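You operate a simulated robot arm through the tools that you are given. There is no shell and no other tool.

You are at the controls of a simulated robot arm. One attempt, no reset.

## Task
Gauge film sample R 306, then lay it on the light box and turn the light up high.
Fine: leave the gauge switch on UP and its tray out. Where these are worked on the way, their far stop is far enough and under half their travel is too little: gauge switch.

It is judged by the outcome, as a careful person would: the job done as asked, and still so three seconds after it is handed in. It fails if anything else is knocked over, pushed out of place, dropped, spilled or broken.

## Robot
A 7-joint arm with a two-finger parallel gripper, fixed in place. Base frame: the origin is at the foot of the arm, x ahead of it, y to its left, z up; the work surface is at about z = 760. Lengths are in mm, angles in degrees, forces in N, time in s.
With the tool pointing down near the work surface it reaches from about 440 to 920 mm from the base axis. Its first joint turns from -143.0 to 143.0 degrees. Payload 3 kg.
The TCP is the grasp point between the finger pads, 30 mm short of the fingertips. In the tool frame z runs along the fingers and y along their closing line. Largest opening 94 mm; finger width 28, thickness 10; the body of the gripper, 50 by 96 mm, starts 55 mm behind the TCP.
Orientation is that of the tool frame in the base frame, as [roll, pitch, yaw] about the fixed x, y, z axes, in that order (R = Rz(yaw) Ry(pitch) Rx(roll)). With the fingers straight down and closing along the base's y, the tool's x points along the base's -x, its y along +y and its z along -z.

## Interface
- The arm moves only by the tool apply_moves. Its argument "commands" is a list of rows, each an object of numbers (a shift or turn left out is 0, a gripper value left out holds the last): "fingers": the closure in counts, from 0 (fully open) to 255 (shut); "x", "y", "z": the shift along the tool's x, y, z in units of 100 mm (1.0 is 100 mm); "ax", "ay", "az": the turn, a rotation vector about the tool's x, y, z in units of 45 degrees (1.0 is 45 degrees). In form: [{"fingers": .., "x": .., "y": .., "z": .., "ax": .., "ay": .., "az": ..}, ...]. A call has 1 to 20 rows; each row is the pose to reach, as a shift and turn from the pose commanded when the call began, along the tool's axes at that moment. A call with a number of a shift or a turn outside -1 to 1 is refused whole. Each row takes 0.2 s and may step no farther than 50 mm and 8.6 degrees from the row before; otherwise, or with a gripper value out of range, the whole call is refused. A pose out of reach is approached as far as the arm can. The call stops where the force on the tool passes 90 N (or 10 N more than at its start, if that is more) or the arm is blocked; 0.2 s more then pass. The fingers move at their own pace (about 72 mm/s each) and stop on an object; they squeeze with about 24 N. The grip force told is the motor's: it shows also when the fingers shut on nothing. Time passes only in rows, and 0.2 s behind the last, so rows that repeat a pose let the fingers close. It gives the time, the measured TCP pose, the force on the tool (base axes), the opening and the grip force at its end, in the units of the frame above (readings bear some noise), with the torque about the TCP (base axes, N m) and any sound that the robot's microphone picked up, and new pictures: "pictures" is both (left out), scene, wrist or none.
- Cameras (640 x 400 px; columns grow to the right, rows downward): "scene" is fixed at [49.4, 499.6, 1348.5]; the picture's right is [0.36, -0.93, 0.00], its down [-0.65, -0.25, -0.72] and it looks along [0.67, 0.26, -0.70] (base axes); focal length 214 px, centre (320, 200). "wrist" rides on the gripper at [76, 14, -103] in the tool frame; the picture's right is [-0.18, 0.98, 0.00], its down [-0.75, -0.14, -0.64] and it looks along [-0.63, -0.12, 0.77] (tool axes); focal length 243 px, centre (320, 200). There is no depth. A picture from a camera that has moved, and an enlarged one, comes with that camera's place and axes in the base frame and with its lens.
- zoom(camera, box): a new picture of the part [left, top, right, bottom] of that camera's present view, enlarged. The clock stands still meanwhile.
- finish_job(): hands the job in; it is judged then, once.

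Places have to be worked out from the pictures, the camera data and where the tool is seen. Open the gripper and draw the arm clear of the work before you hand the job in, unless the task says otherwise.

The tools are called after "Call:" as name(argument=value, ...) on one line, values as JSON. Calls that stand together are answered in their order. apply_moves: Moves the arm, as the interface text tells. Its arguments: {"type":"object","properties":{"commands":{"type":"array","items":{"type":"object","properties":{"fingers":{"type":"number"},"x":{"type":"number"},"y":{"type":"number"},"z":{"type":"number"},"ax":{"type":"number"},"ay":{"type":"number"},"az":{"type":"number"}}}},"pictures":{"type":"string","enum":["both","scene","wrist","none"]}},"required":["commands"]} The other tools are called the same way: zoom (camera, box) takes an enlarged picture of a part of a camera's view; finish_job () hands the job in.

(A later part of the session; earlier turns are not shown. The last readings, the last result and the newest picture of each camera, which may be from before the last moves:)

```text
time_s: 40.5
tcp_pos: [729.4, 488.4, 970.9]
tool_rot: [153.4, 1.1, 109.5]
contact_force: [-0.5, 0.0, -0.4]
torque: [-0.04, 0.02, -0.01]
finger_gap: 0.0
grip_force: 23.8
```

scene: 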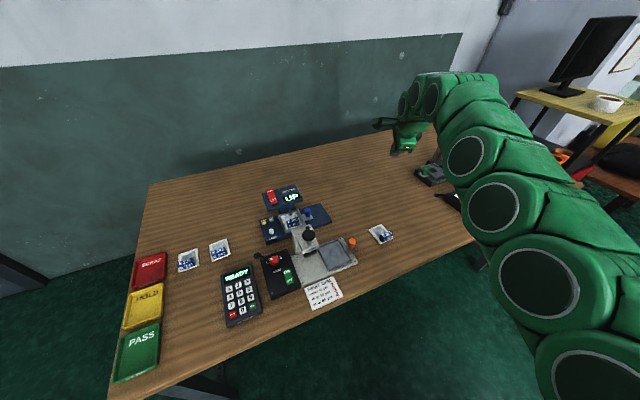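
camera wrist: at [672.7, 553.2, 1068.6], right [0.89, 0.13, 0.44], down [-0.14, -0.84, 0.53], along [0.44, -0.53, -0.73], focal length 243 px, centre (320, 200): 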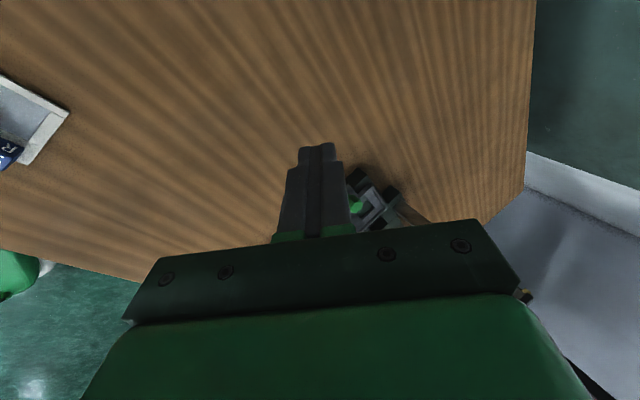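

It holds still. I test a simple move: pull radially inward while keeping the tilt.

Call:
apply_moves(commands=[{"x": -0.06, "y": -0.2, "z": -0.1}, {"x": -0.12, "y": -0.4, "z": -0.2}, {"x": -0.2, "y": -0.69, "z": -0.345}, {"x": -0.2, "y": -0.69, "z": -0.345}], pictures="scene")

```text
time_s: 41.5
tcp_pos: [660.7, 448.7, 967.2]
tool_rot: [153.6, 1.8, 110.0]
contact_force: [-1.3, 0.3, 7.2]
torque: [-0.08, 0.12, -0.07]
finger_gap: 0.2
grip_force: 23.9
```

scene: 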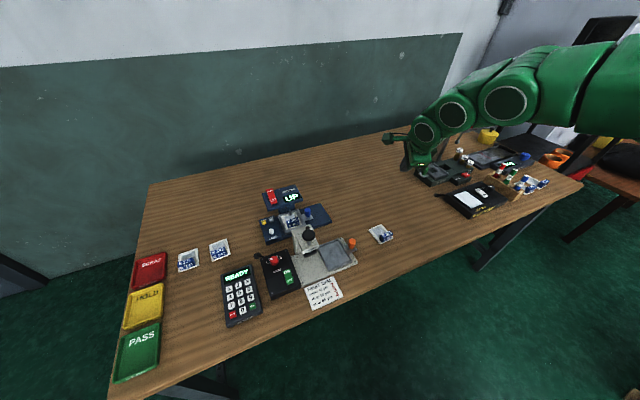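

The arm is back in a normal posture at radius 800 with the 26° tilt. I now rotate it around the base axis toward the switch in steps, at this comfortable radius.

Call:
apply_moves(commands=[{"x": 0.218, "y": -0.053, "z": -0.026, "ay": 0.016, "az": -0.0324}, {"x": 0.436, "y": -0.111, "z": -0.055, "ay": 0.0321, "az": -0.0647}, {"x": 0.652, "y": -0.175, "z": -0.087, "ay": 0.0482, "az": -0.097}, {"x": 0.863, "y": -0.243, "z": -0.121, "ay": 0.0642, "az": -0.1294}, {"x": 0.863, "y": -0.243, "z": -0.121, "ay": 0.0642, "az": -0.1294}], pictures="scene")

```text
time_s: 42.7
tcp_pos: [605.7, 520.9, 969.5]
tool_rot: [153.5, 1.1, 116.3]
contact_force: [0.0, -0.9, -1.1]
torque: [0.02, 0.0, 0.02]
finger_gap: 0.0
grip_force: 23.9
```

scene: 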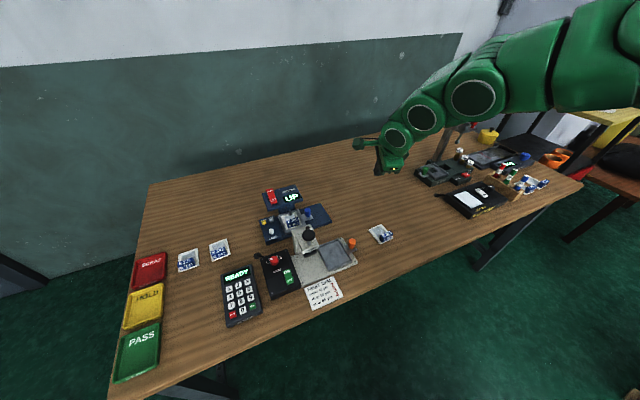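

The motion tracked perfectly. I repeat the arc three more times.

Call:
apply_moves(commands=[{"x": 0.218, "y": -0.053, "z": -0.026, "ay": 0.016, "az": -0.0324}, {"x": 0.436, "y": -0.111, "z": -0.055, "ay": 0.0321, "az": -0.0647}, {"x": 0.652, "y": -0.175, "z": -0.087, "ay": 0.0482, "az": -0.097}, {"x": 0.863, "y": -0.243, "z": -0.121, "ay": 0.0642, "az": -0.1294}], pictures="none")

Call:
apply_moves(commands=[{"x": 0.218, "y": -0.053, "z": -0.026, "ay": 0.016, "az": -0.0324}, {"x": 0.436, "y": -0.111, "z": -0.055, "ay": 0.0321, "az": -0.0647}, {"x": 0.652, "y": -0.175, "z": -0.087, "ay": 0.0482, "az": -0.097}, {"x": 0.863, "y": -0.243, "z": -0.121, "ay": 0.0642, "az": -0.1294}], pictures="none")

Call:
apply_moves(commands=[{"x": 0.218, "y": -0.053, "z": -0.026, "ay": 0.016, "az": -0.0324}, {"x": 0.436, "y": -0.111, "z": -0.055, "ay": 0.0321, "az": -0.0647}, {"x": 0.652, "y": -0.175, "z": -0.087, "ay": 0.0482, "az": -0.097}, {"x": 0.863, "y": -0.243, "z": -0.121, "ay": 0.0642, "az": -0.1294}, {"x": 0.863, "y": -0.243, "z": -0.121, "ay": 0.0642, "az": -0.1294}])

```text
time_s: 43.7
tcp_pos: [542.4, 586.3, 968.7]
tool_rot: [153.6, 1.1, 122.9]
contact_force: [-0.8, -0.5, 0.0]
torque: [0.0, 0.01, 0.03]
finger_gap: 0.0
grip_force: 24.2
```

```text
time_s: 44.7
tcp_pos: [470.3, 645.0, 967.6]
tool_rot: [153.8, 1.1, 129.3]
contact_force: [-0.6, 0.2, 0.1]
torque: [-0.01, 0.03, -0.06]
finger_gap: 0.0
grip_force: 24.1
```

```text
time_s: 45.9
tcp_pos: [395.8, 695.8, 966.2]
tool_rot: [153.9, 1.1, 135.9]
contact_force: [0.1, 0.9, 0.3]
torque: [0.01, -0.03, 0.02]
finger_gap: 0.4
grip_force: 24.2
camera wrist: at [317.8, 727.1, 1063.3], right [0.74, 0.51, 0.44], down [0.25, -0.81, 0.53], along [0.62, -0.28, -0.73], focal length 243 px, centre (320, 200)
```

scene: 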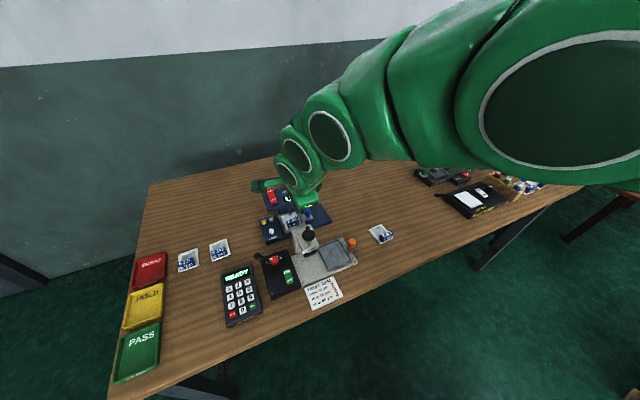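
wrist: 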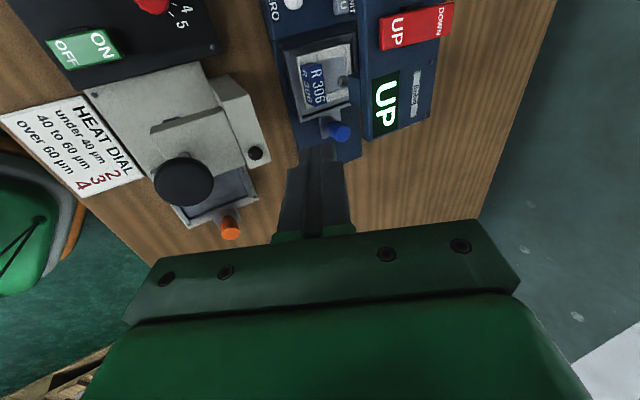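

Now tilted toward the gauge with a good view of the rocker; I zoom to locate it.

Call:
zoom(camera="wrist", box=[340, 0, 500, 100])

Call:
zoom(camera="scene", box=[240, 160, 340, 240])

```text
4.00 times, centred on (420, 50) of wrist
camera zoom: at [317.8, 727.1, 1063.3], right [0.74, 0.51, 0.44], down [0.25, -0.81, 0.53], along [0.62, -0.28, -0.73], focal length 970 px, centre (-80, 800)
```

zoom: 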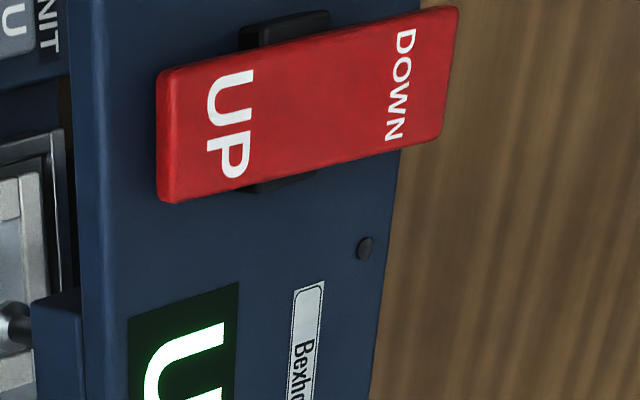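

```text
5.00 times, centred on (290, 200) of scene
camera zoom: at [49.4, 499.6, 1348.5], right [0.36, -0.93, 0.0], down [-0.65, -0.25, -0.72], along [0.67, 0.26, -0.7], focal length 1072 px, centre (470, 200)
```

zoom: 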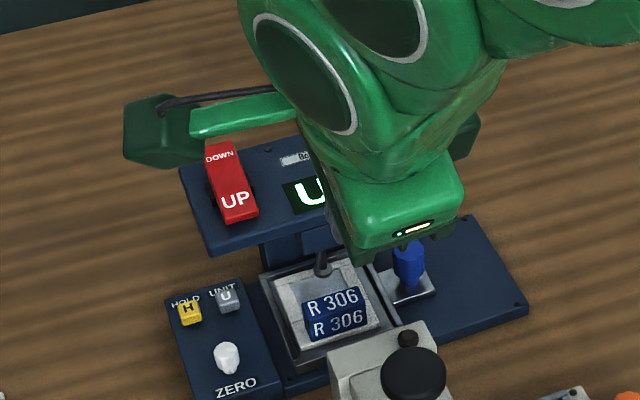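

The UP end is pressed and the DOWN end raised, its tip near (478, 843, 893). I tilt to about 40° here for reach, then move outward in steps.

Call:
apply_moves(commands=[{"ax": -0.155}, {"ax": -0.311}, {"ax": -0.311}], pictures="none")

```text
time_s: 46.7
tcp_pos: [397.0, 695.6, 965.9]
tool_rot: [139.8, 1.1, 136.0]
contact_force: [0.4, -0.3, 0.5]
torque: [-0.04, -0.01, 0.03]
finger_gap: 0.0
grip_force: 23.9
```

Call:
apply_moves(commands=[{"x": 0.11, "y": 0.2, "z": 0.26}, {"x": 0.22, "y": 0.41, "z": 0.48}, {"x": 0.22, "y": 0.41, "z": 0.48}])

```text
time_s: 47.5
tcp_pos: [425.0, 752.8, 953.3]
tool_rot: [140.0, 1.1, 135.8]
contact_force: [-0.2, 0.1, 0.3]
torque: [0.02, 0.02, 0.0]
finger_gap: 0.0
grip_force: 24.0
camera wrist: at [330.8, 768.9, 1041.4], right [0.65, 0.42, 0.64], down [0.17, -0.89, 0.42], along [0.74, -0.16, -0.65], focal length 243 px, centre (320, 200)
```

scene: 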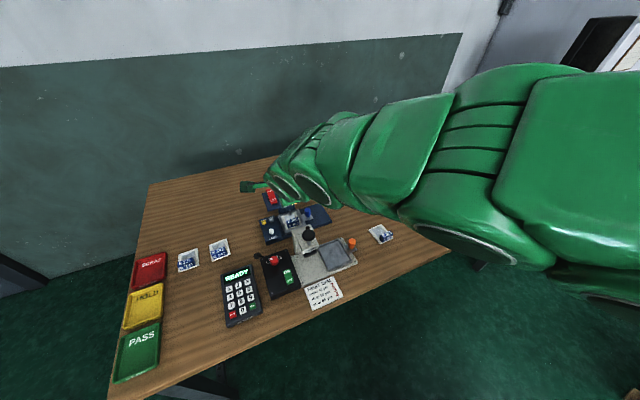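
wrist: 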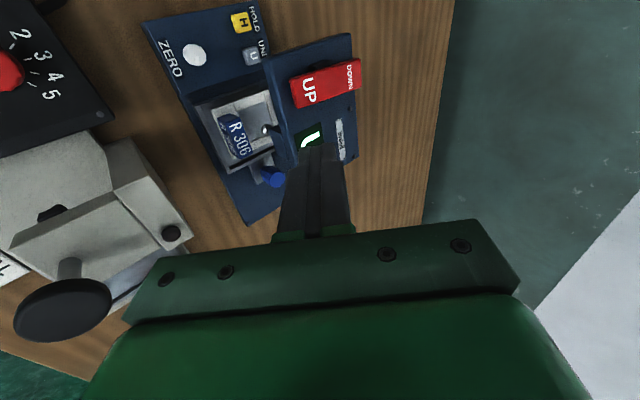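

Call:
zoom(camera="wrist", box=[240, 30, 400, 180])

```text
2.67 times, centred on (320, 105) of wrist
camera zoom: at [330.8, 768.9, 1041.4], right [0.65, 0.42, 0.64], down [0.17, -0.89, 0.42], along [0.74, -0.16, -0.65], focal length 647 px, centre (320, 453)
```

zoom: 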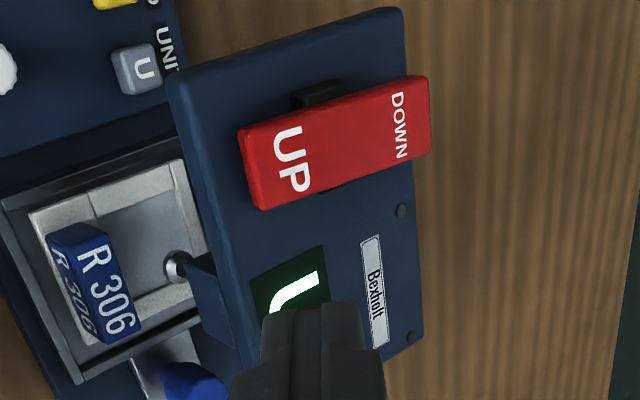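

The press point is at about tool (23, 30, 108). I move the tip to hover about 25 mm above it, slightly outboard so that the lower finger edge meets the DOWN end.

Call:
apply_moves(commands=[{"x": 0.12, "y": 0.26, "z": 0.3}, {"x": 0.234, "y": 0.514, "z": 0.632}, {"x": 0.234, "y": 0.514, "z": 0.632}])

Call:
zoom(camera="wrist", box=[240, 60, 400, 210])

Call:
zoom(camera="scene", box=[240, 150, 340, 230])

```text
time_s: 48.3
tcp_pos: [464.7, 827.4, 939.0]
tool_rot: [139.9, 1.2, 135.8]
contact_force: [0.5, 0.0, -0.5]
torque: [0.01, 0.01, -0.01]
finger_gap: 0.0
grip_force: 24.3
camera wrist: at [371.5, 843.5, 1025.7], right [0.65, 0.42, 0.64], down [0.17, -0.89, 0.41], along [0.74, -0.16, -0.65], focal length 243 px, centre (320, 200)
```

scene: 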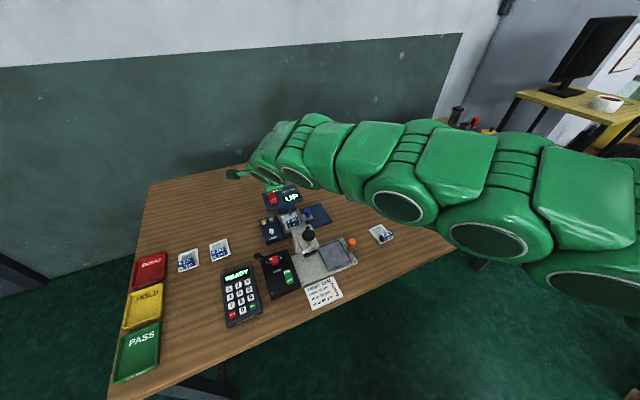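
wrist: 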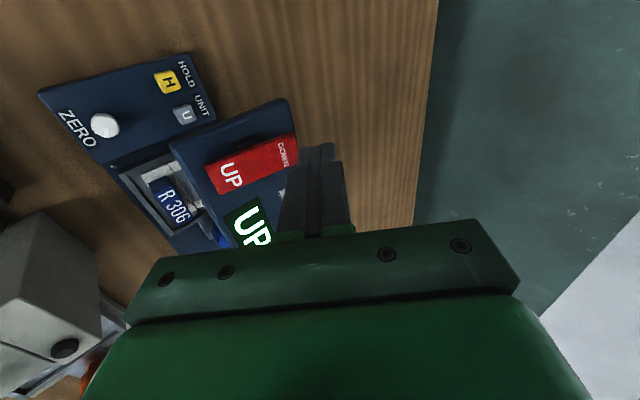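

```text
2.67 times, centred on (320, 135) of wrist
camera zoom: at [371.5, 843.5, 1025.7], right [0.65, 0.42, 0.64], down [0.17, -0.89, 0.41], along [0.74, -0.16, -0.65], focal length 647 px, centre (320, 373)
```

zoom: 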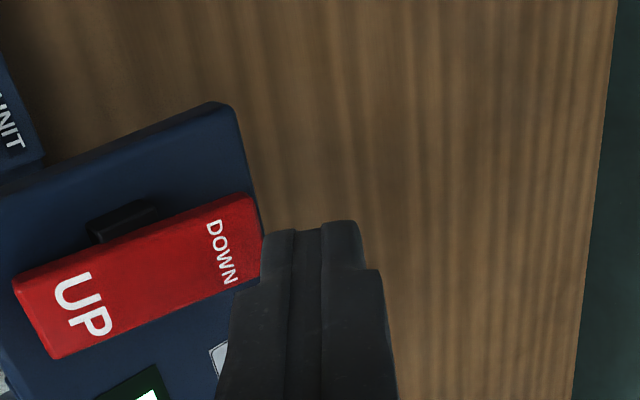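

```text
5.00 times, centred on (290, 190) of scene
camera zoom: at [49.4, 499.6, 1348.5], right [0.36, -0.93, 0.0], down [-0.65, -0.25, -0.72], along [0.67, 0.26, -0.7], focal length 1072 px, centre (470, 250)
```

zoom: 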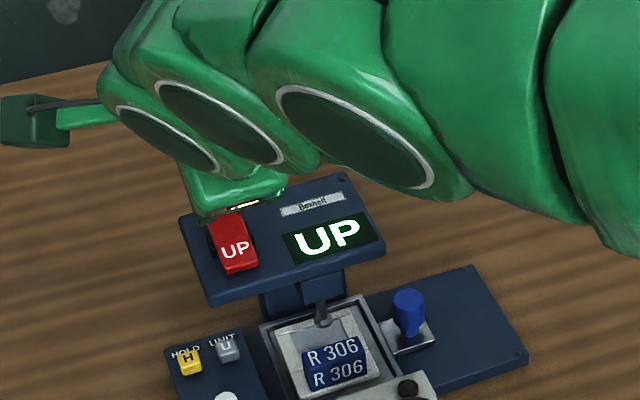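

The tip is positioned above the DOWN end. I come down with a small inboard correction, then press in small steps watching force and display.

Call:
apply_moves(commands=[{"y": -0.06, "z": 0.045}, {"y": -0.113, "z": 0.088}, {"y": -0.113, "z": 0.088}], pictures="none")

Call:
apply_moves(commands=[{"y": -0.02, "z": 0.023}, {"y": -0.039, "z": 0.046}, {"y": -0.039, "z": 0.046}], pictures="scene")

Call:
zoom(camera="scene", box=[240, 150, 340, 230])

```text
time_s: 49.1
tcp_pos: [462.6, 825.7, 924.4]
tool_rot: [139.9, 1.2, 135.9]
contact_force: [-1.1, -0.5, 0.0]
torque: [0.03, 0.03, -0.04]
finger_gap: 0.1
grip_force: 24.3
```

```text
time_s: 49.9
tcp_pos: [464.3, 826.2, 918.8]
tool_rot: [139.9, 1.1, 136.0]
contact_force: [0.9, 1.2, 2.1]
torque: [0.1, -0.04, -0.01]
finger_gap: 0.0
grip_force: 23.6
```

scene: 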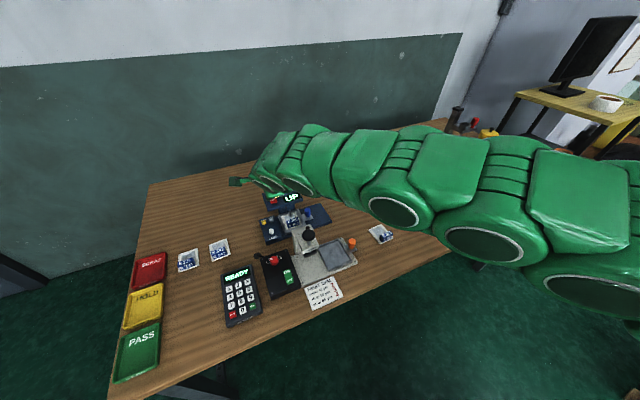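

```text
5.00 times, centred on (290, 190) of scene
camera zoom: at [49.4, 499.6, 1348.5], right [0.36, -0.93, 0.0], down [-0.65, -0.25, -0.72], along [0.67, 0.26, -0.7], focal length 1072 px, centre (470, 250)
```

zoom: 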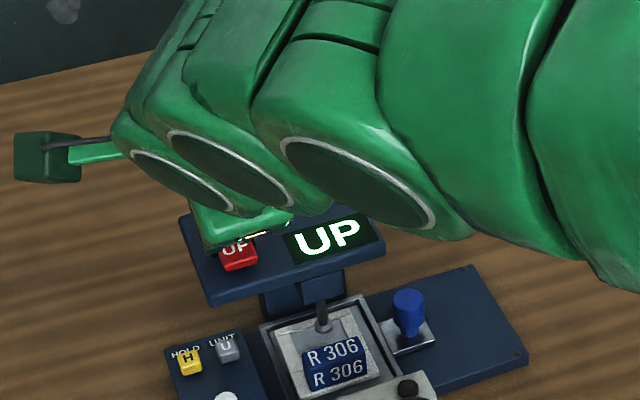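

Contact begins (2 N) at TCP z≈919. I press further in small steps.

Call:
apply_moves(commands=[{"y": -0.02, "z": 0.023}, {"y": -0.039, "z": 0.046}, {"y": -0.039, "z": 0.046}], pictures="none")

Call:
apply_moves(commands=[{"y": -0.013, "z": 0.015}, {"y": -0.026, "z": 0.03}, {"y": -0.026, "z": 0.03}])

Call:
zoom(camera="wrist", box=[200, 60, 400, 250])

Call:
zoom(camera="scene", box=[240, 150, 340, 230])

```text
time_s: 50.7
tcp_pos: [462.1, 825.1, 912.4]
tool_rot: [139.8, 1.2, 135.9]
contact_force: [-2.3, -0.2, 11.0]
torque: [0.13, 0.07, 0.03]
finger_gap: 0.0
grip_force: 23.8
```

```text
time_s: 51.5
tcp_pos: [463.9, 824.9, 910.2]
tool_rot: [139.5, 1.0, 135.9]
contact_force: [-8.1, -7.2, 57.7]
torque: [0.75, 0.14, 0.08]
finger_gap: 0.2
grip_force: 23.4
camera wrist: at [368.7, 840.7, 999.1], right [0.64, 0.42, 0.64], down [0.17, -0.9, 0.41], along [0.75, -0.15, -0.65], focal length 243 px, centre (320, 200)
```

scene: 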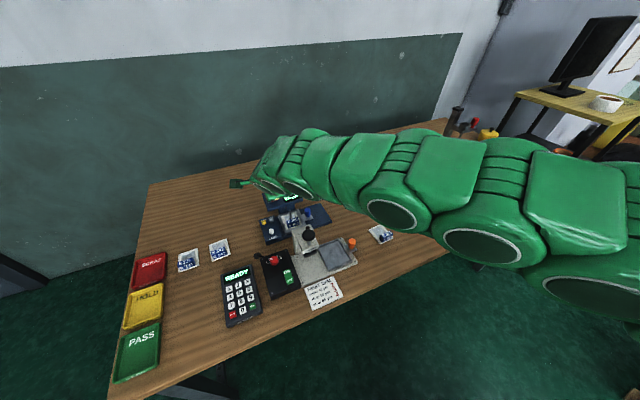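
wrist: 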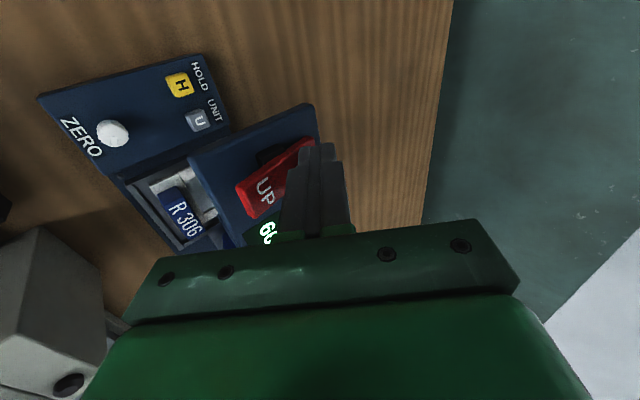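

```text
2.11 times, centred on (300, 155) of wrist
camera zoom: at [368.7, 840.7, 999.1], right [0.64, 0.42, 0.64], down [0.17, -0.9, 0.41], along [0.75, -0.15, -0.65], focal length 511 px, centre (362, 295)
```

zoom: 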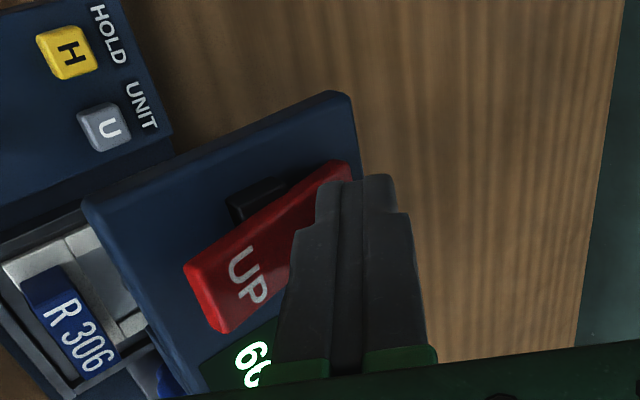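

```text
5.00 times, centred on (290, 190) of scene
camera zoom: at [49.4, 499.6, 1348.5], right [0.36, -0.93, 0.0], down [-0.65, -0.25, -0.72], along [0.67, 0.26, -0.7], focal length 1072 px, centre (470, 250)
```

zoom: 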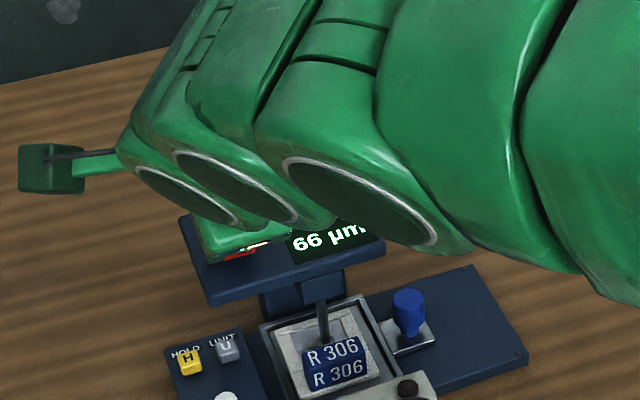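

The rocker is at its DOWN stop (58 N) and the display reads 66 µm. I lift off to see the reading clearly.

Call:
apply_moves(commands=[{"y": 0.0}, {"y": 0.1, "z": -0.12}, {"y": 0.25, "z": -0.3}, {"y": 0.25, "z": -0.3}])

Call:
zoom(camera="scene", box=[240, 150, 340, 230])

Call:
zoom(camera="wrist", box=[140, 60, 400, 250])

```text
time_s: 52.5
tcp_pos: [461.1, 824.9, 946.8]
tool_rot: [139.9, 1.2, 135.9]
contact_force: [-0.3, 0.3, -0.4]
torque: [0.02, 0.04, -0.01]
finger_gap: 0.0
grip_force: 24.4
camera wrist: at [366.8, 840.5, 1033.8], right [0.65, 0.42, 0.64], down [0.17, -0.89, 0.42], along [0.74, -0.16, -0.65], focal length 243 px, centre (320, 200)
```

scene: 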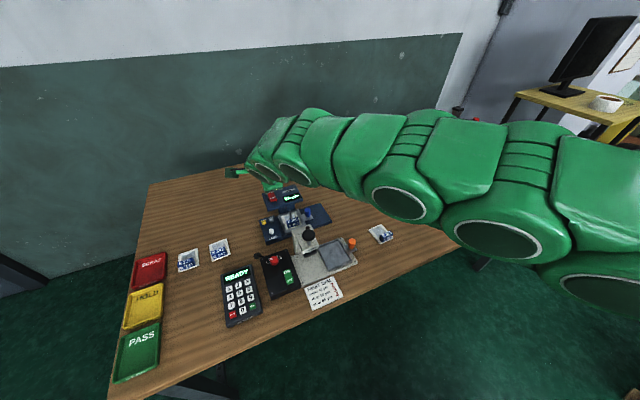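
wrist: 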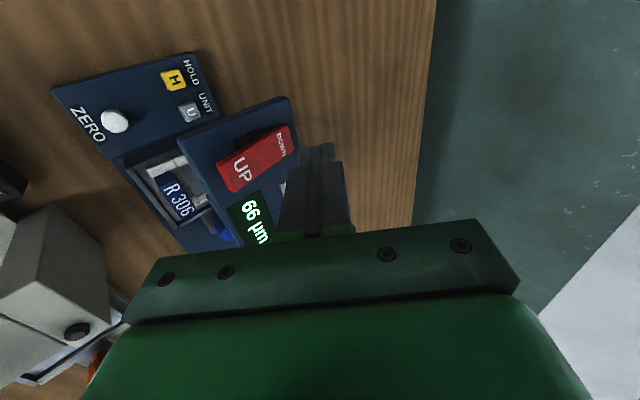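

```text
5.00 times, centred on (290, 190) of scene
camera zoom: at [49.4, 499.6, 1348.5], right [0.36, -0.93, 0.0], down [-0.65, -0.25, -0.72], along [0.67, 0.26, -0.7], focal length 1072 px, centre (470, 250)
```

zoom: 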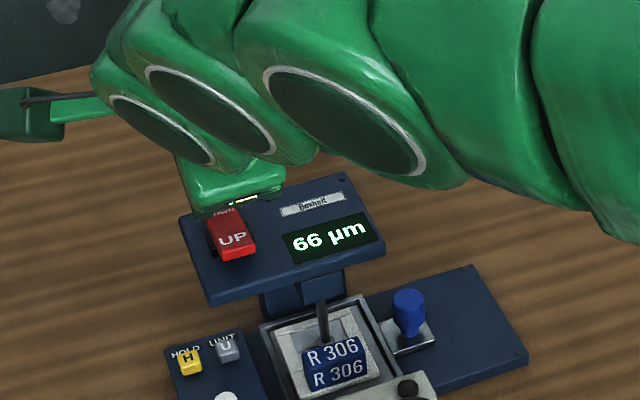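

```text
2.11 times, centred on (270, 155) of wrist
camera zoom: at [366.8, 840.5, 1033.8], right [0.65, 0.42, 0.64], down [0.17, -0.89, 0.42], along [0.74, -0.16, -0.65], focal length 511 px, centre (425, 295)
```

zoom: 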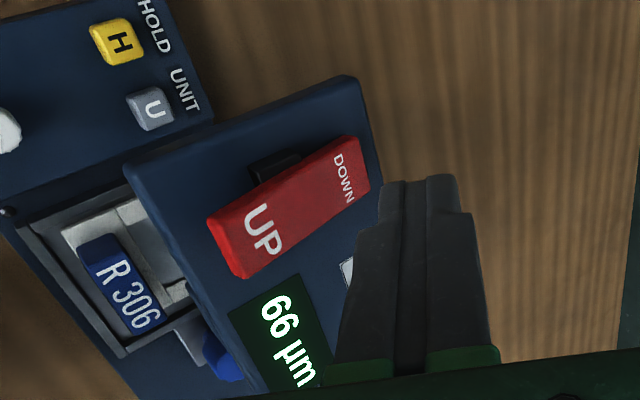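

The gauge clearly reads 66 µm for R 306. Now I move the tip over the UP end (about 36 mm back along the rocker) and start down.

Call:
apply_moves(commands=[{"x": 0.017, "y": -0.273, "z": -0.229}, {"x": 0.017, "y": -0.273, "z": -0.229}, {"x": 0.017, "y": -0.369, "z": -0.114}, {"x": 0.017, "y": -0.369, "z": -0.114}])

Call:
zoom(camera="wrist", box=[200, 60, 440, 220])

Call:
zoom(camera="scene", box=[240, 150, 340, 230])

```text
time_s: 53.5
tcp_pos: [435.9, 801.9, 933.5]
tool_rot: [139.9, 1.1, 135.9]
contact_force: [0.8, -0.6, 0.0]
torque: [-0.04, -0.03, -0.01]
finger_gap: 0.1
grip_force: 23.8
camera wrist: at [342.1, 817.7, 1020.1], right [0.65, 0.42, 0.64], down [0.17, -0.89, 0.41], along [0.74, -0.16, -0.65], focal length 243 px, centre (320, 200)
```

scene: 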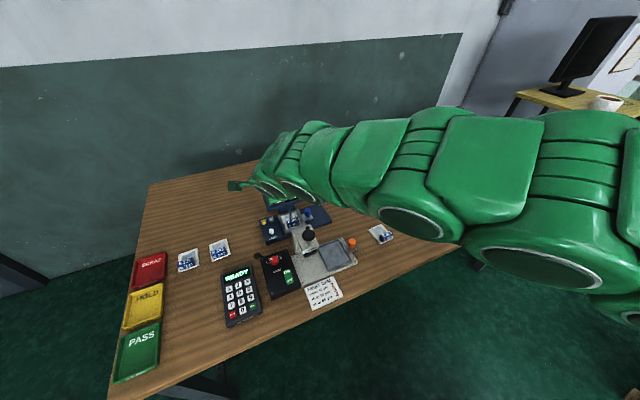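
wrist: 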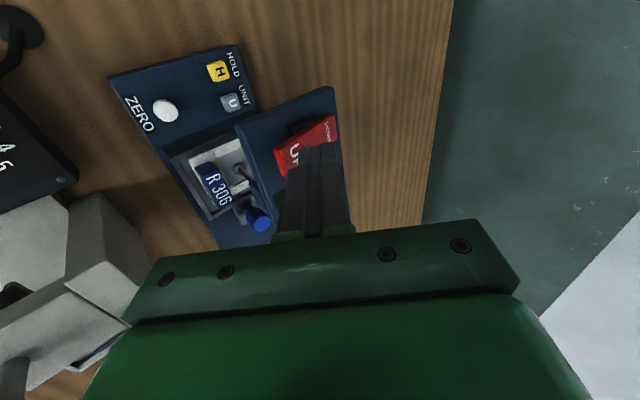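

```text
2.50 times, centred on (320, 140) of wrist
camera zoom: at [342.1, 817.7, 1020.1], right [0.65, 0.42, 0.64], down [0.17, -0.89, 0.41], along [0.74, -0.16, -0.65], focal length 606 px, centre (320, 350)
```

zoom: 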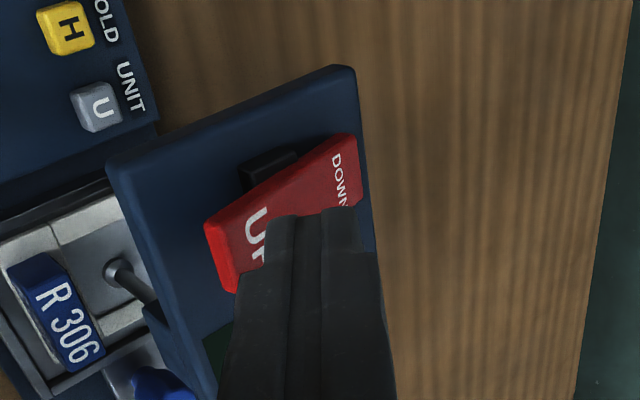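

```text
5.00 times, centred on (290, 190) of scene
camera zoom: at [49.4, 499.6, 1348.5], right [0.36, -0.93, 0.0], down [-0.65, -0.25, -0.72], along [0.67, 0.26, -0.7], focal length 1072 px, centre (470, 250)
```

zoom: 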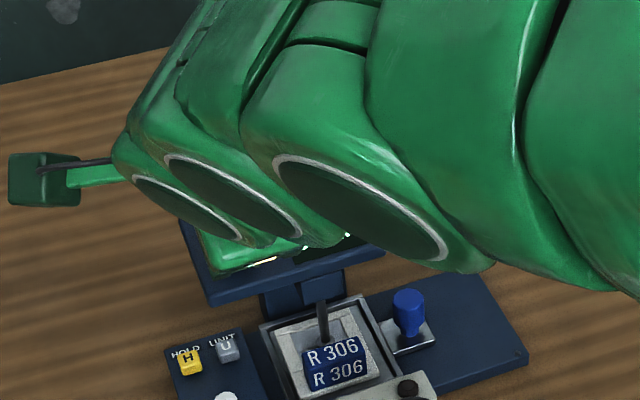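

Call:
apply_moves(commands=[{"y": -0.06, "z": 0.03}, {"y": -0.108, "z": 0.066}, {"y": -0.108, "z": 0.066}], pictures="none")

Call:
apply_moves(commands=[{"y": -0.02, "z": 0.023}, {"y": -0.039, "z": 0.046}, {"y": -0.058, "z": 0.069}, {"y": -0.058, "z": 0.069}], pictures="none")

```text
time_s: 54.3
tcp_pos: [433.7, 797.1, 921.8]
tool_rot: [139.9, 1.1, 135.8]
contact_force: [0.5, -0.5, 1.8]
torque: [0.02, -0.03, -0.02]
finger_gap: 0.0
grip_force: 23.6
```

```text
time_s: 55.3
tcp_pos: [433.2, 797.2, 911.9]
tool_rot: [139.9, 1.1, 135.9]
contact_force: [-2.8, -2.7, 2.9]
torque: [-0.05, 0.06, 0.01]
finger_gap: 0.0
grip_force: 23.7
```

Call:
apply_moves(commands=[{"y": -0.013, "z": 0.015}, {"y": -0.026, "z": 0.03}, {"y": -0.026, "z": 0.03}])

Call:
zoom(camera="wrist", box=[200, 60, 440, 220])

```text
time_s: 56.1
tcp_pos: [433.6, 798.9, 911.0]
tool_rot: [139.7, 1.0, 135.8]
contact_force: [-12.1, -24.8, 45.9]
torque: [-0.01, 0.27, 0.12]
finger_gap: 0.0
grip_force: 23.9
camera wrist: at [339.2, 813.8, 998.1], right [0.65, 0.42, 0.64], down [0.17, -0.9, 0.41], along [0.74, -0.16, -0.65], focal length 243 px, centre (320, 200)
```

scene: 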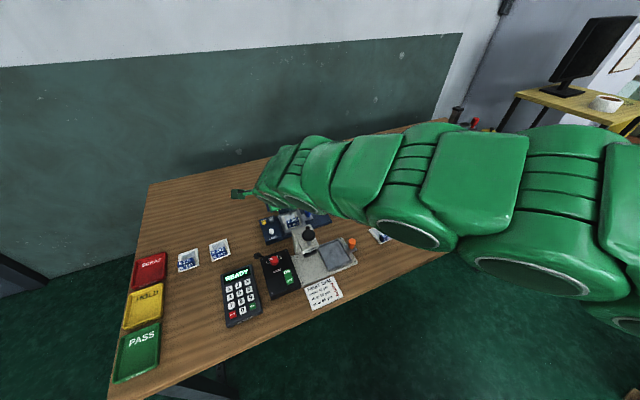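
wrist: 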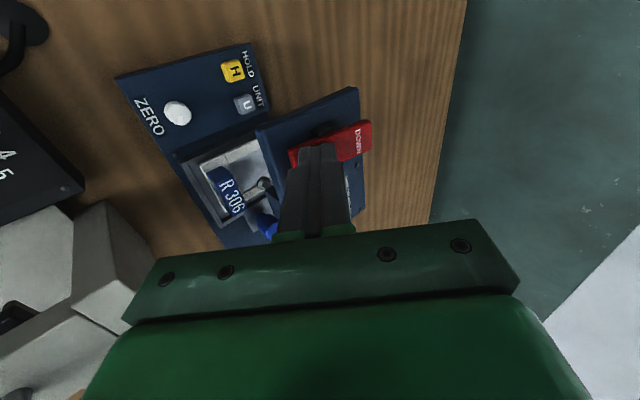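

```text
2.50 times, centred on (320, 140) of wrist
camera zoom: at [339.2, 813.8, 998.1], right [0.65, 0.42, 0.64], down [0.17, -0.9, 0.41], along [0.74, -0.16, -0.65], focal length 606 px, centre (320, 350)
```

zoom: 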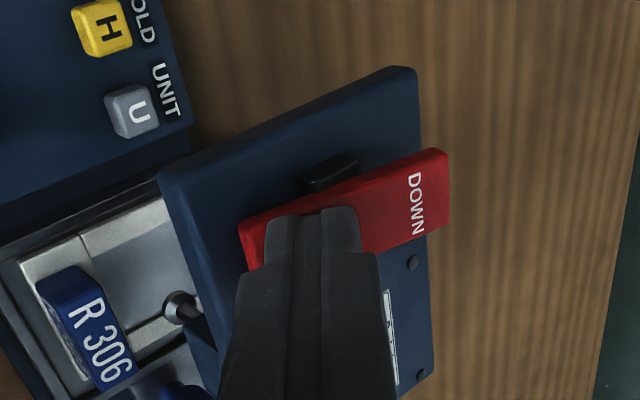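

The UP end is down at its stop. I lift off and check the display.

Call:
apply_moves(commands=[{"y": 0.1, "z": -0.12}, {"y": 0.3, "z": -0.37}, {"y": 0.3, "z": -0.6}, {"y": 0.3, "z": -0.9}, {"y": 0.3, "z": -0.9}])

Call:
zoom(camera="wrist", box=[200, 20, 440, 220])

Call:
zoom(camera="scene", box=[240, 150, 340, 250])

```text
time_s: 57.3
tcp_pos: [407.5, 774.2, 994.4]
tool_rot: [139.8, 1.0, 135.9]
contact_force: [-0.8, 0.2, 0.3]
torque: [0.01, 0.01, -0.02]
finger_gap: 0.0
grip_force: 23.7
camera wrist: at [313.7, 790.0, 1081.7], right [0.65, 0.42, 0.64], down [0.17, -0.89, 0.41], along [0.74, -0.16, -0.65], focal length 243 px, centre (320, 200)
```

scene: 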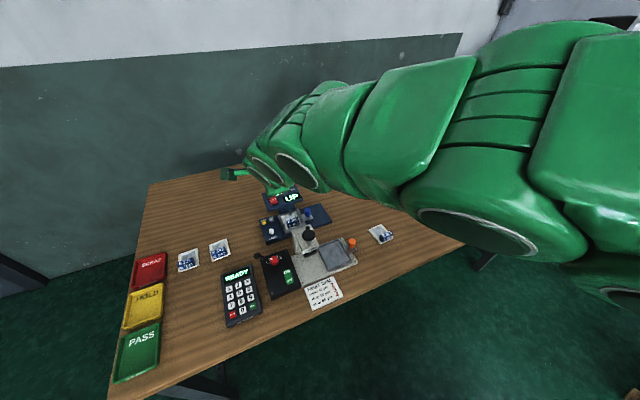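
wrist: 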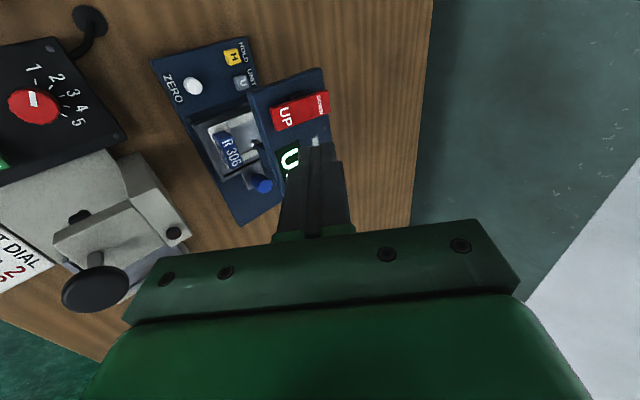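

```text
2.00 times, centred on (320, 120) of wrist
camera zoom: at [313.7, 790.0, 1081.7], right [0.65, 0.42, 0.64], down [0.17, -0.89, 0.41], along [0.74, -0.16, -0.65], focal length 485 px, centre (320, 360)
```

zoom: 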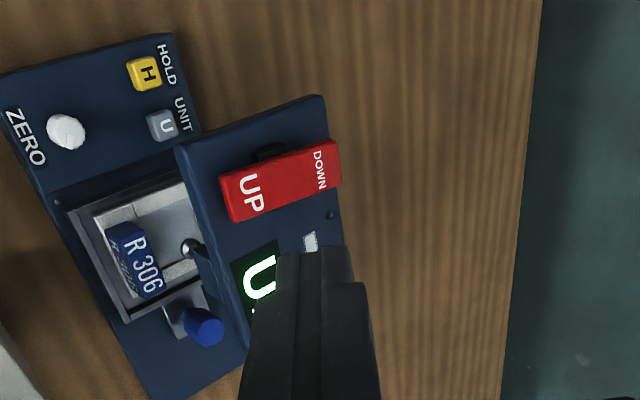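

```text
4.00 times, centred on (290, 200) of scene
camera zoom: at [49.4, 499.6, 1348.5], right [0.36, -0.93, 0.0], down [-0.65, -0.25, -0.72], along [0.67, 0.26, -0.7], focal length 858 px, centre (440, 200)
```

zoom: 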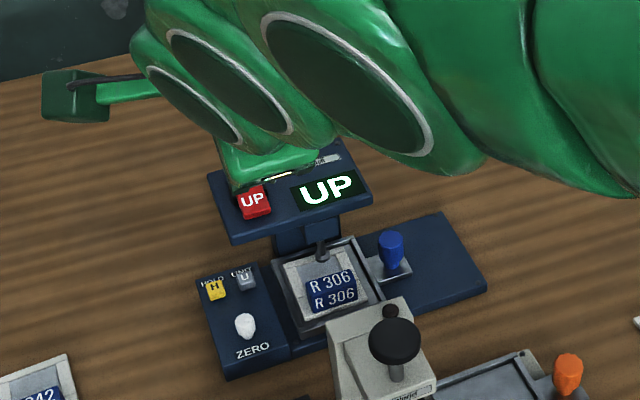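

UP is restored and shown. I retract to a smaller radius, then bring the tool upright again.

Call:
apply_moves(commands=[{"x": -0.33, "y": -0.1, "z": -0.08}, {"x": -0.66, "y": -0.2, "z": -0.17}, {"x": -1.0, "y": -0.306, "z": -0.257}, {"x": -1.0, "y": -0.306, "z": -0.257}], pictures="none")

Call:
apply_moves(commands=[{"y": -0.1, "z": -0.08, "ax": 0.17}, {"y": -0.23, "z": -0.19, "ax": 0.34}, {"y": -0.23, "z": -0.19, "ax": 0.51}, {"y": -0.23, "z": -0.19, "ax": 0.68}, {"y": -0.23, "z": -0.19, "ax": 0.85}, {"y": -0.23, "z": -0.19, "ax": 0.893}, {"y": -0.23, "z": -0.19, "ax": 0.893}])

```text
time_s: 58.3
tcp_pos: [452.6, 676.2, 996.3]
tool_rot: [139.9, 1.2, 135.9]
contact_force: [0.8, 0.5, 0.2]
torque: [0.01, -0.01, 0.01]
finger_gap: 0.0
grip_force: 24.0
```

```text
time_s: 59.9
tcp_pos: [431.6, 654.2, 997.6]
tool_rot: [-180.0, 1.1, 135.9]
contact_force: [-0.6, -0.5, 0.2]
torque: [0.01, 0.0, 0.02]
finger_gap: 0.0
grip_force: 24.1
camera wrist: at [385.9, 719.7, 1099.0], right [0.82, 0.58, 0.0], down [0.43, -0.62, 0.66], along [0.38, -0.54, -0.75], focal length 243 px, centre (320, 200)
```

scene: 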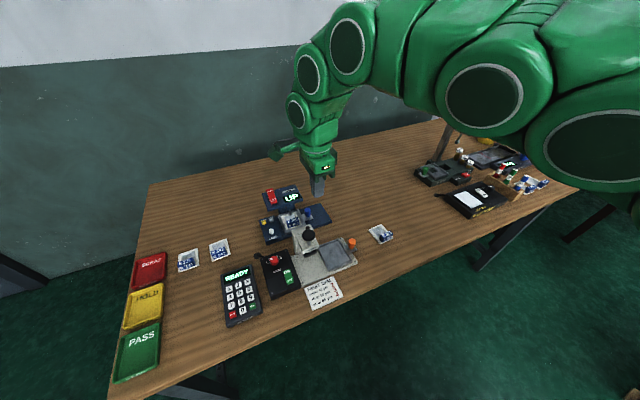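
wrist: 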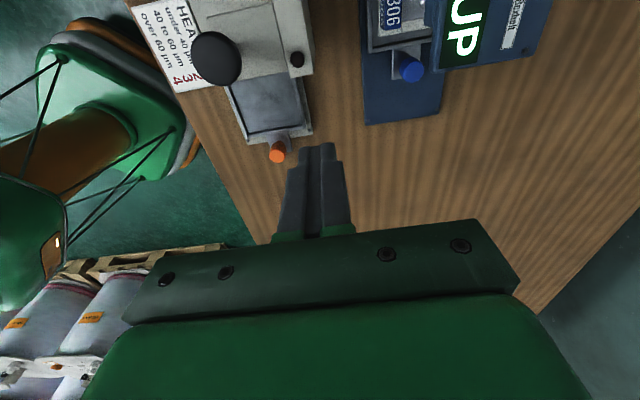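

Upright again. I correct the small rotation offset, move behind the blue post and lower, opening the fingers.

Call:
apply_moves(commands=[{"x": -0.17, "y": 0.33, "ay": 0.0244, "az": 0.0356, "fingers": 119}, {"x": -0.35, "y": 0.66, "z": 0.2, "ay": 0.0244, "az": 0.0356}, {"x": -0.525, "y": 0.99, "z": 0.4, "ay": 0.0244, "az": 0.0356}, {"x": -0.525, "y": 0.99, "z": 0.8, "ay": 0.0244, "az": 0.0356}, {"x": -0.525, "y": 0.99, "z": 0.97, "ay": 0.0244, "az": 0.0356}, {"x": -0.525, "y": 0.99, "z": 0.97, "ay": 0.0244, "az": 0.0356}])

Call:
zoom(camera="wrist", box=[240, 0, 480, 200])

```text
time_s: 61.3
tcp_pos: [539.9, 687.8, 900.6]
tool_rot: [-180.0, 0.0, 134.3]
contact_force: [-1.2, -0.3, 0.3]
torque: [0.01, 0.0, -0.03]
finger_gap: 50.1
grip_force: 0.0
camera wrist: at [497.6, 752.7, 1003.7], right [0.83, 0.55, 0.0], down [0.43, -0.64, 0.64], along [0.35, -0.54, -0.77], focal length 243 px, centre (320, 200)
```

scene: 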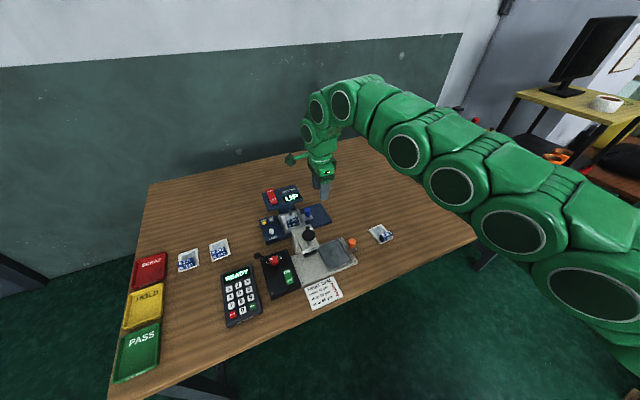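
wrist: 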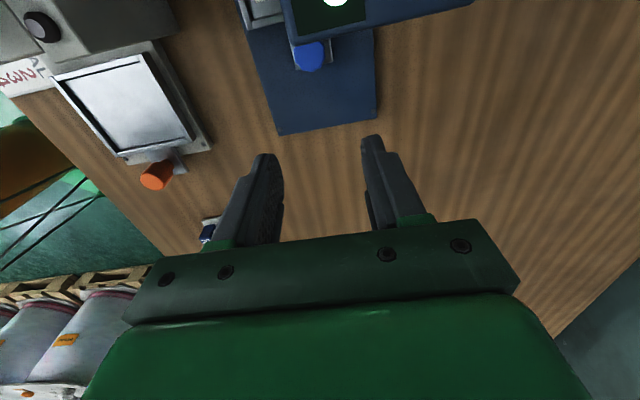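

```text
2.00 times, centred on (360, 100) of wrist
camera zoom: at [497.6, 752.7, 1003.7], right [0.83, 0.55, 0.0], down [0.43, -0.64, 0.64], along [0.35, -0.54, -0.77], focal length 485 px, centre (240, 400)
```

zoom: 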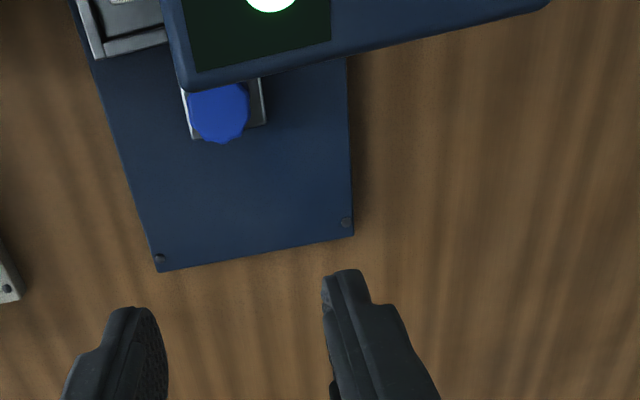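

The post is at tool (47, 1). I lower behind it and slide forward to straddle it.

Call:
apply_moves(commands=[{"y": 0.012, "z": 0.35}, {"y": 0.012, "z": 0.6}, {"y": 0.012, "z": 0.745}, {"x": 0.2, "y": 0.012, "z": 0.745}, {"x": 0.38, "y": 0.012, "z": 0.745}, {"x": 0.38, "y": 0.012, "z": 0.745}])

Call:
zoom(camera="scene", box=[265, 180, 335, 240])

```text
time_s: 62.7
tcp_pos: [513.8, 714.8, 826.5]
tool_rot: [-180.0, -0.1, 134.3]
contact_force: [-0.5, 0.6, 0.3]
torque: [0.0, 0.0, 0.02]
finger_gap: 50.3
grip_force: 0.0
camera wrist: at [470.3, 780.7, 929.3], right [0.83, 0.55, 0.0], down [0.43, -0.64, 0.64], along [0.36, -0.54, -0.77], focal length 243 px, centre (320, 200)
```

scene: 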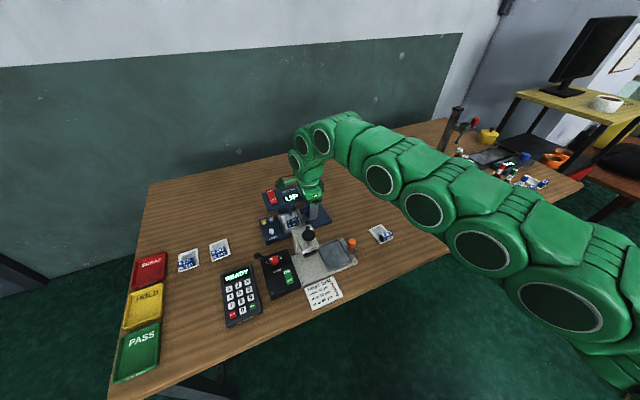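
wrist: 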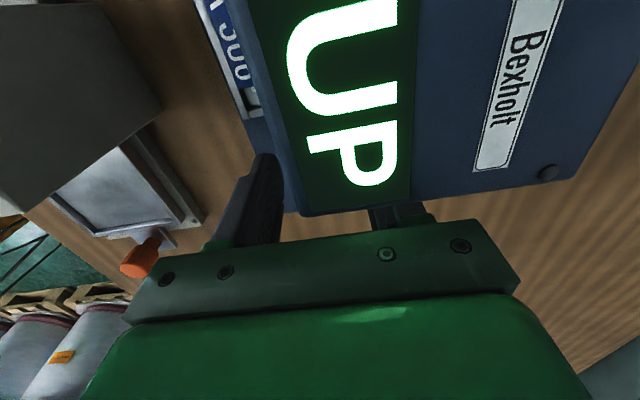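

```text
6.67 times, centred on (300, 210) of scene
camera zoom: at [49.4, 499.6, 1348.5], right [0.36, -0.93, 0.0], down [-0.65, -0.25, -0.72], along [0.67, 0.26, -0.7], focal length 1430 px, centre (453, 133)
```

zoom: 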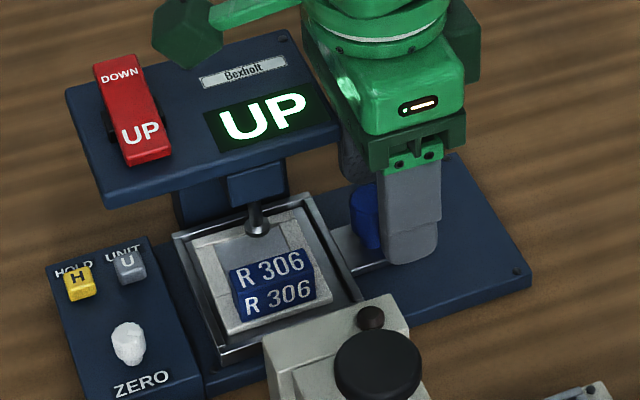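

Fingers straddle the post. I close on it and pull the tray outward along tool -x.

Call:
apply_moves(commands=[{"fingers": 255}, {"fingers": 255}, {"fingers": 255}, {"x": -0.05}, {"x": -0.1}, {"x": -0.15}, {"x": -0.2}, {"x": -0.2}])

Call:
zoom(camera="scene", box=[265, 180, 335, 240])

```text
time_s: 64.5
tcp_pos: [527.5, 701.1, 826.0]
tool_rot: [179.9, 0.0, 134.2]
contact_force: [60.4, 59.0, -29.7]
torque: [1.41, -1.77, -0.7]
finger_gap: 21.0
grip_force: 45.2
camera wrist: at [486.0, 766.4, 929.5], right [0.83, 0.55, 0.0], down [0.42, -0.64, 0.64], along [0.36, -0.53, -0.77], focal length 243 px, centre (320, 200)
```

scene: 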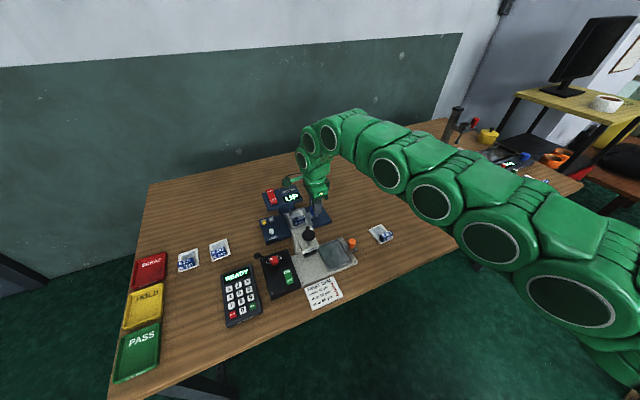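
wrist: 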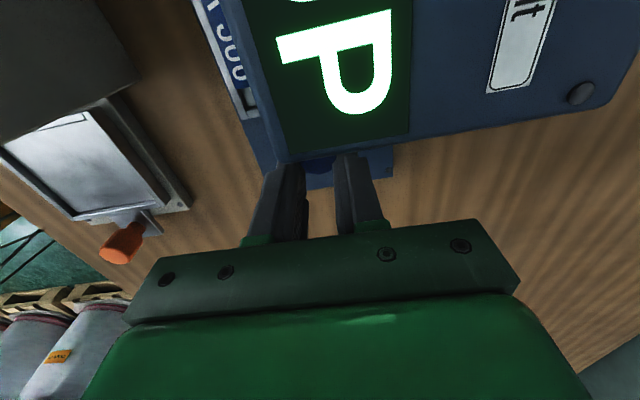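

```text
6.67 times, centred on (300, 210) of scene
camera zoom: at [49.4, 499.6, 1348.5], right [0.36, -0.93, 0.0], down [-0.65, -0.25, -0.72], along [0.67, 0.26, -0.7], focal length 1430 px, centre (453, 133)
```

zoom: 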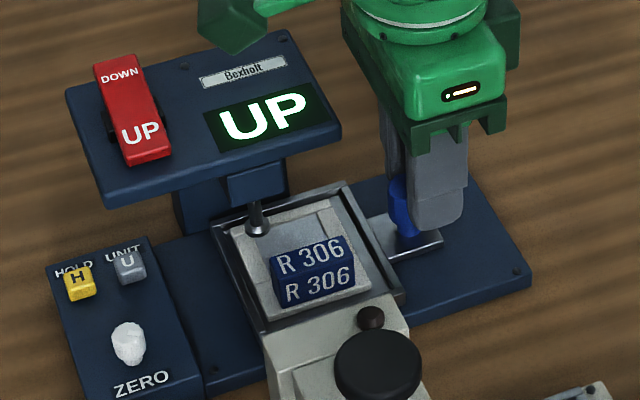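

The tray moves out but there is ~84 N sideways load on the tool, meaning I am about 2 mm off in y; I trim that first and then continue.

Call:
apply_moves(commands=[{"y": 0.01, "z": 0.004}, {"y": 0.02, "z": 0.007}, {"y": 0.02, "z": 0.007}], pictures="none")

Call:
apply_moves(commands=[{"x": -0.05}, {"x": -0.1}, {"x": -0.15}, {"x": -0.2}, {"x": -0.2}], pictures="none")

```text
time_s: 65.3
tcp_pos: [527.8, 702.9, 827.1]
tool_rot: [-179.8, -0.1, 134.3]
contact_force: [20.6, 21.7, -3.0]
torque: [0.6, -0.56, -0.23]
finger_gap: 20.8
grip_force: 44.9
```

```text
time_s: 66.5
tcp_pos: [542.3, 687.2, 826.6]
tool_rot: [-179.9, 0.1, 134.2]
contact_force: [3.4, 2.1, 21.3]
torque: [0.16, 0.06, -0.05]
finger_gap: 20.8
grip_force: 45.4
```

Call:
apply_moves(commands=[{"x": -0.05, "z": -0.005}, {"x": -0.1, "z": -0.005}, {"x": -0.15, "z": -0.005}, {"x": -0.2, "z": -0.005}, {"x": -0.25, "z": -0.005}, {"x": -0.3, "z": -0.005}, {"x": -0.3, "z": -0.005}], pictures="none")

Call:
apply_moves(commands=[{"x": -0.02}, {"x": -0.04}, {"x": -0.04}])

Call:
zoom(camera="scene", box=[265, 180, 345, 240])

```text
time_s: 68.1
tcp_pos: [564.6, 665.1, 826.1]
tool_rot: [-179.9, 0.0, 134.2]
contact_force: [4.9, 5.2, -13.2]
torque: [0.19, -0.09, -0.05]
finger_gap: 20.6
grip_force: 44.7
```

```text
time_s: 68.9
tcp_pos: [566.6, 663.9, 826.9]
tool_rot: [-179.9, 0.0, 134.1]
contact_force: [5.3, 4.2, -12.0]
torque: [0.11, -0.19, -0.1]
finger_gap: 20.7
grip_force: 44.6
camera wrist: at [524.3, 728.8, 929.6], right [0.83, 0.55, 0.0], down [0.43, -0.64, 0.64], along [0.35, -0.54, -0.77], focal length 243 px, centre (320, 200)
```

scene: 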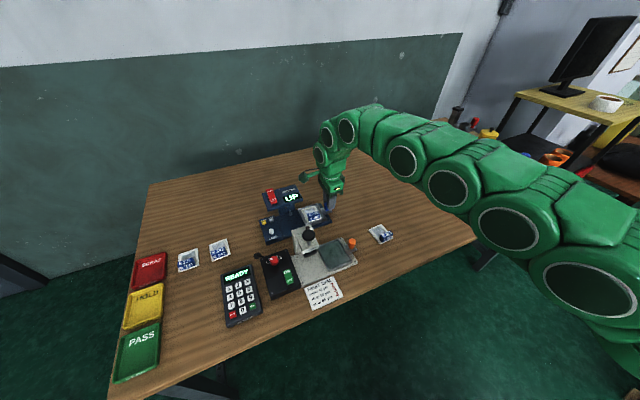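
wrist: 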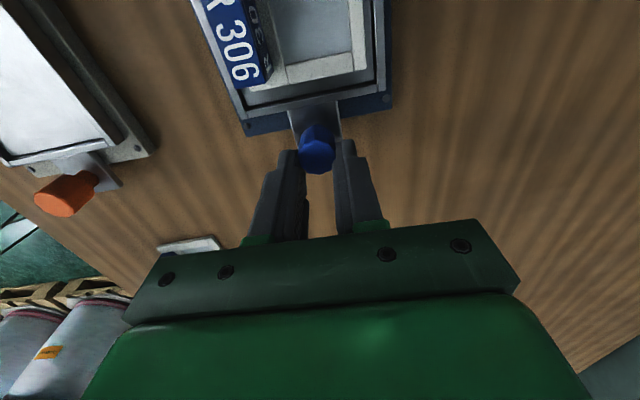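

```text
6.67 times, centred on (305, 210) of scene
camera zoom: at [49.4, 499.6, 1348.5], right [0.36, -0.93, 0.0], down [-0.65, -0.25, -0.72], along [0.67, 0.26, -0.7], focal length 1430 px, centre (420, 133)
```

zoom: 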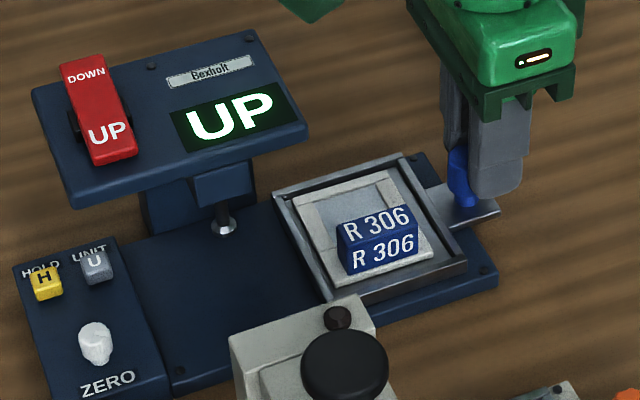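

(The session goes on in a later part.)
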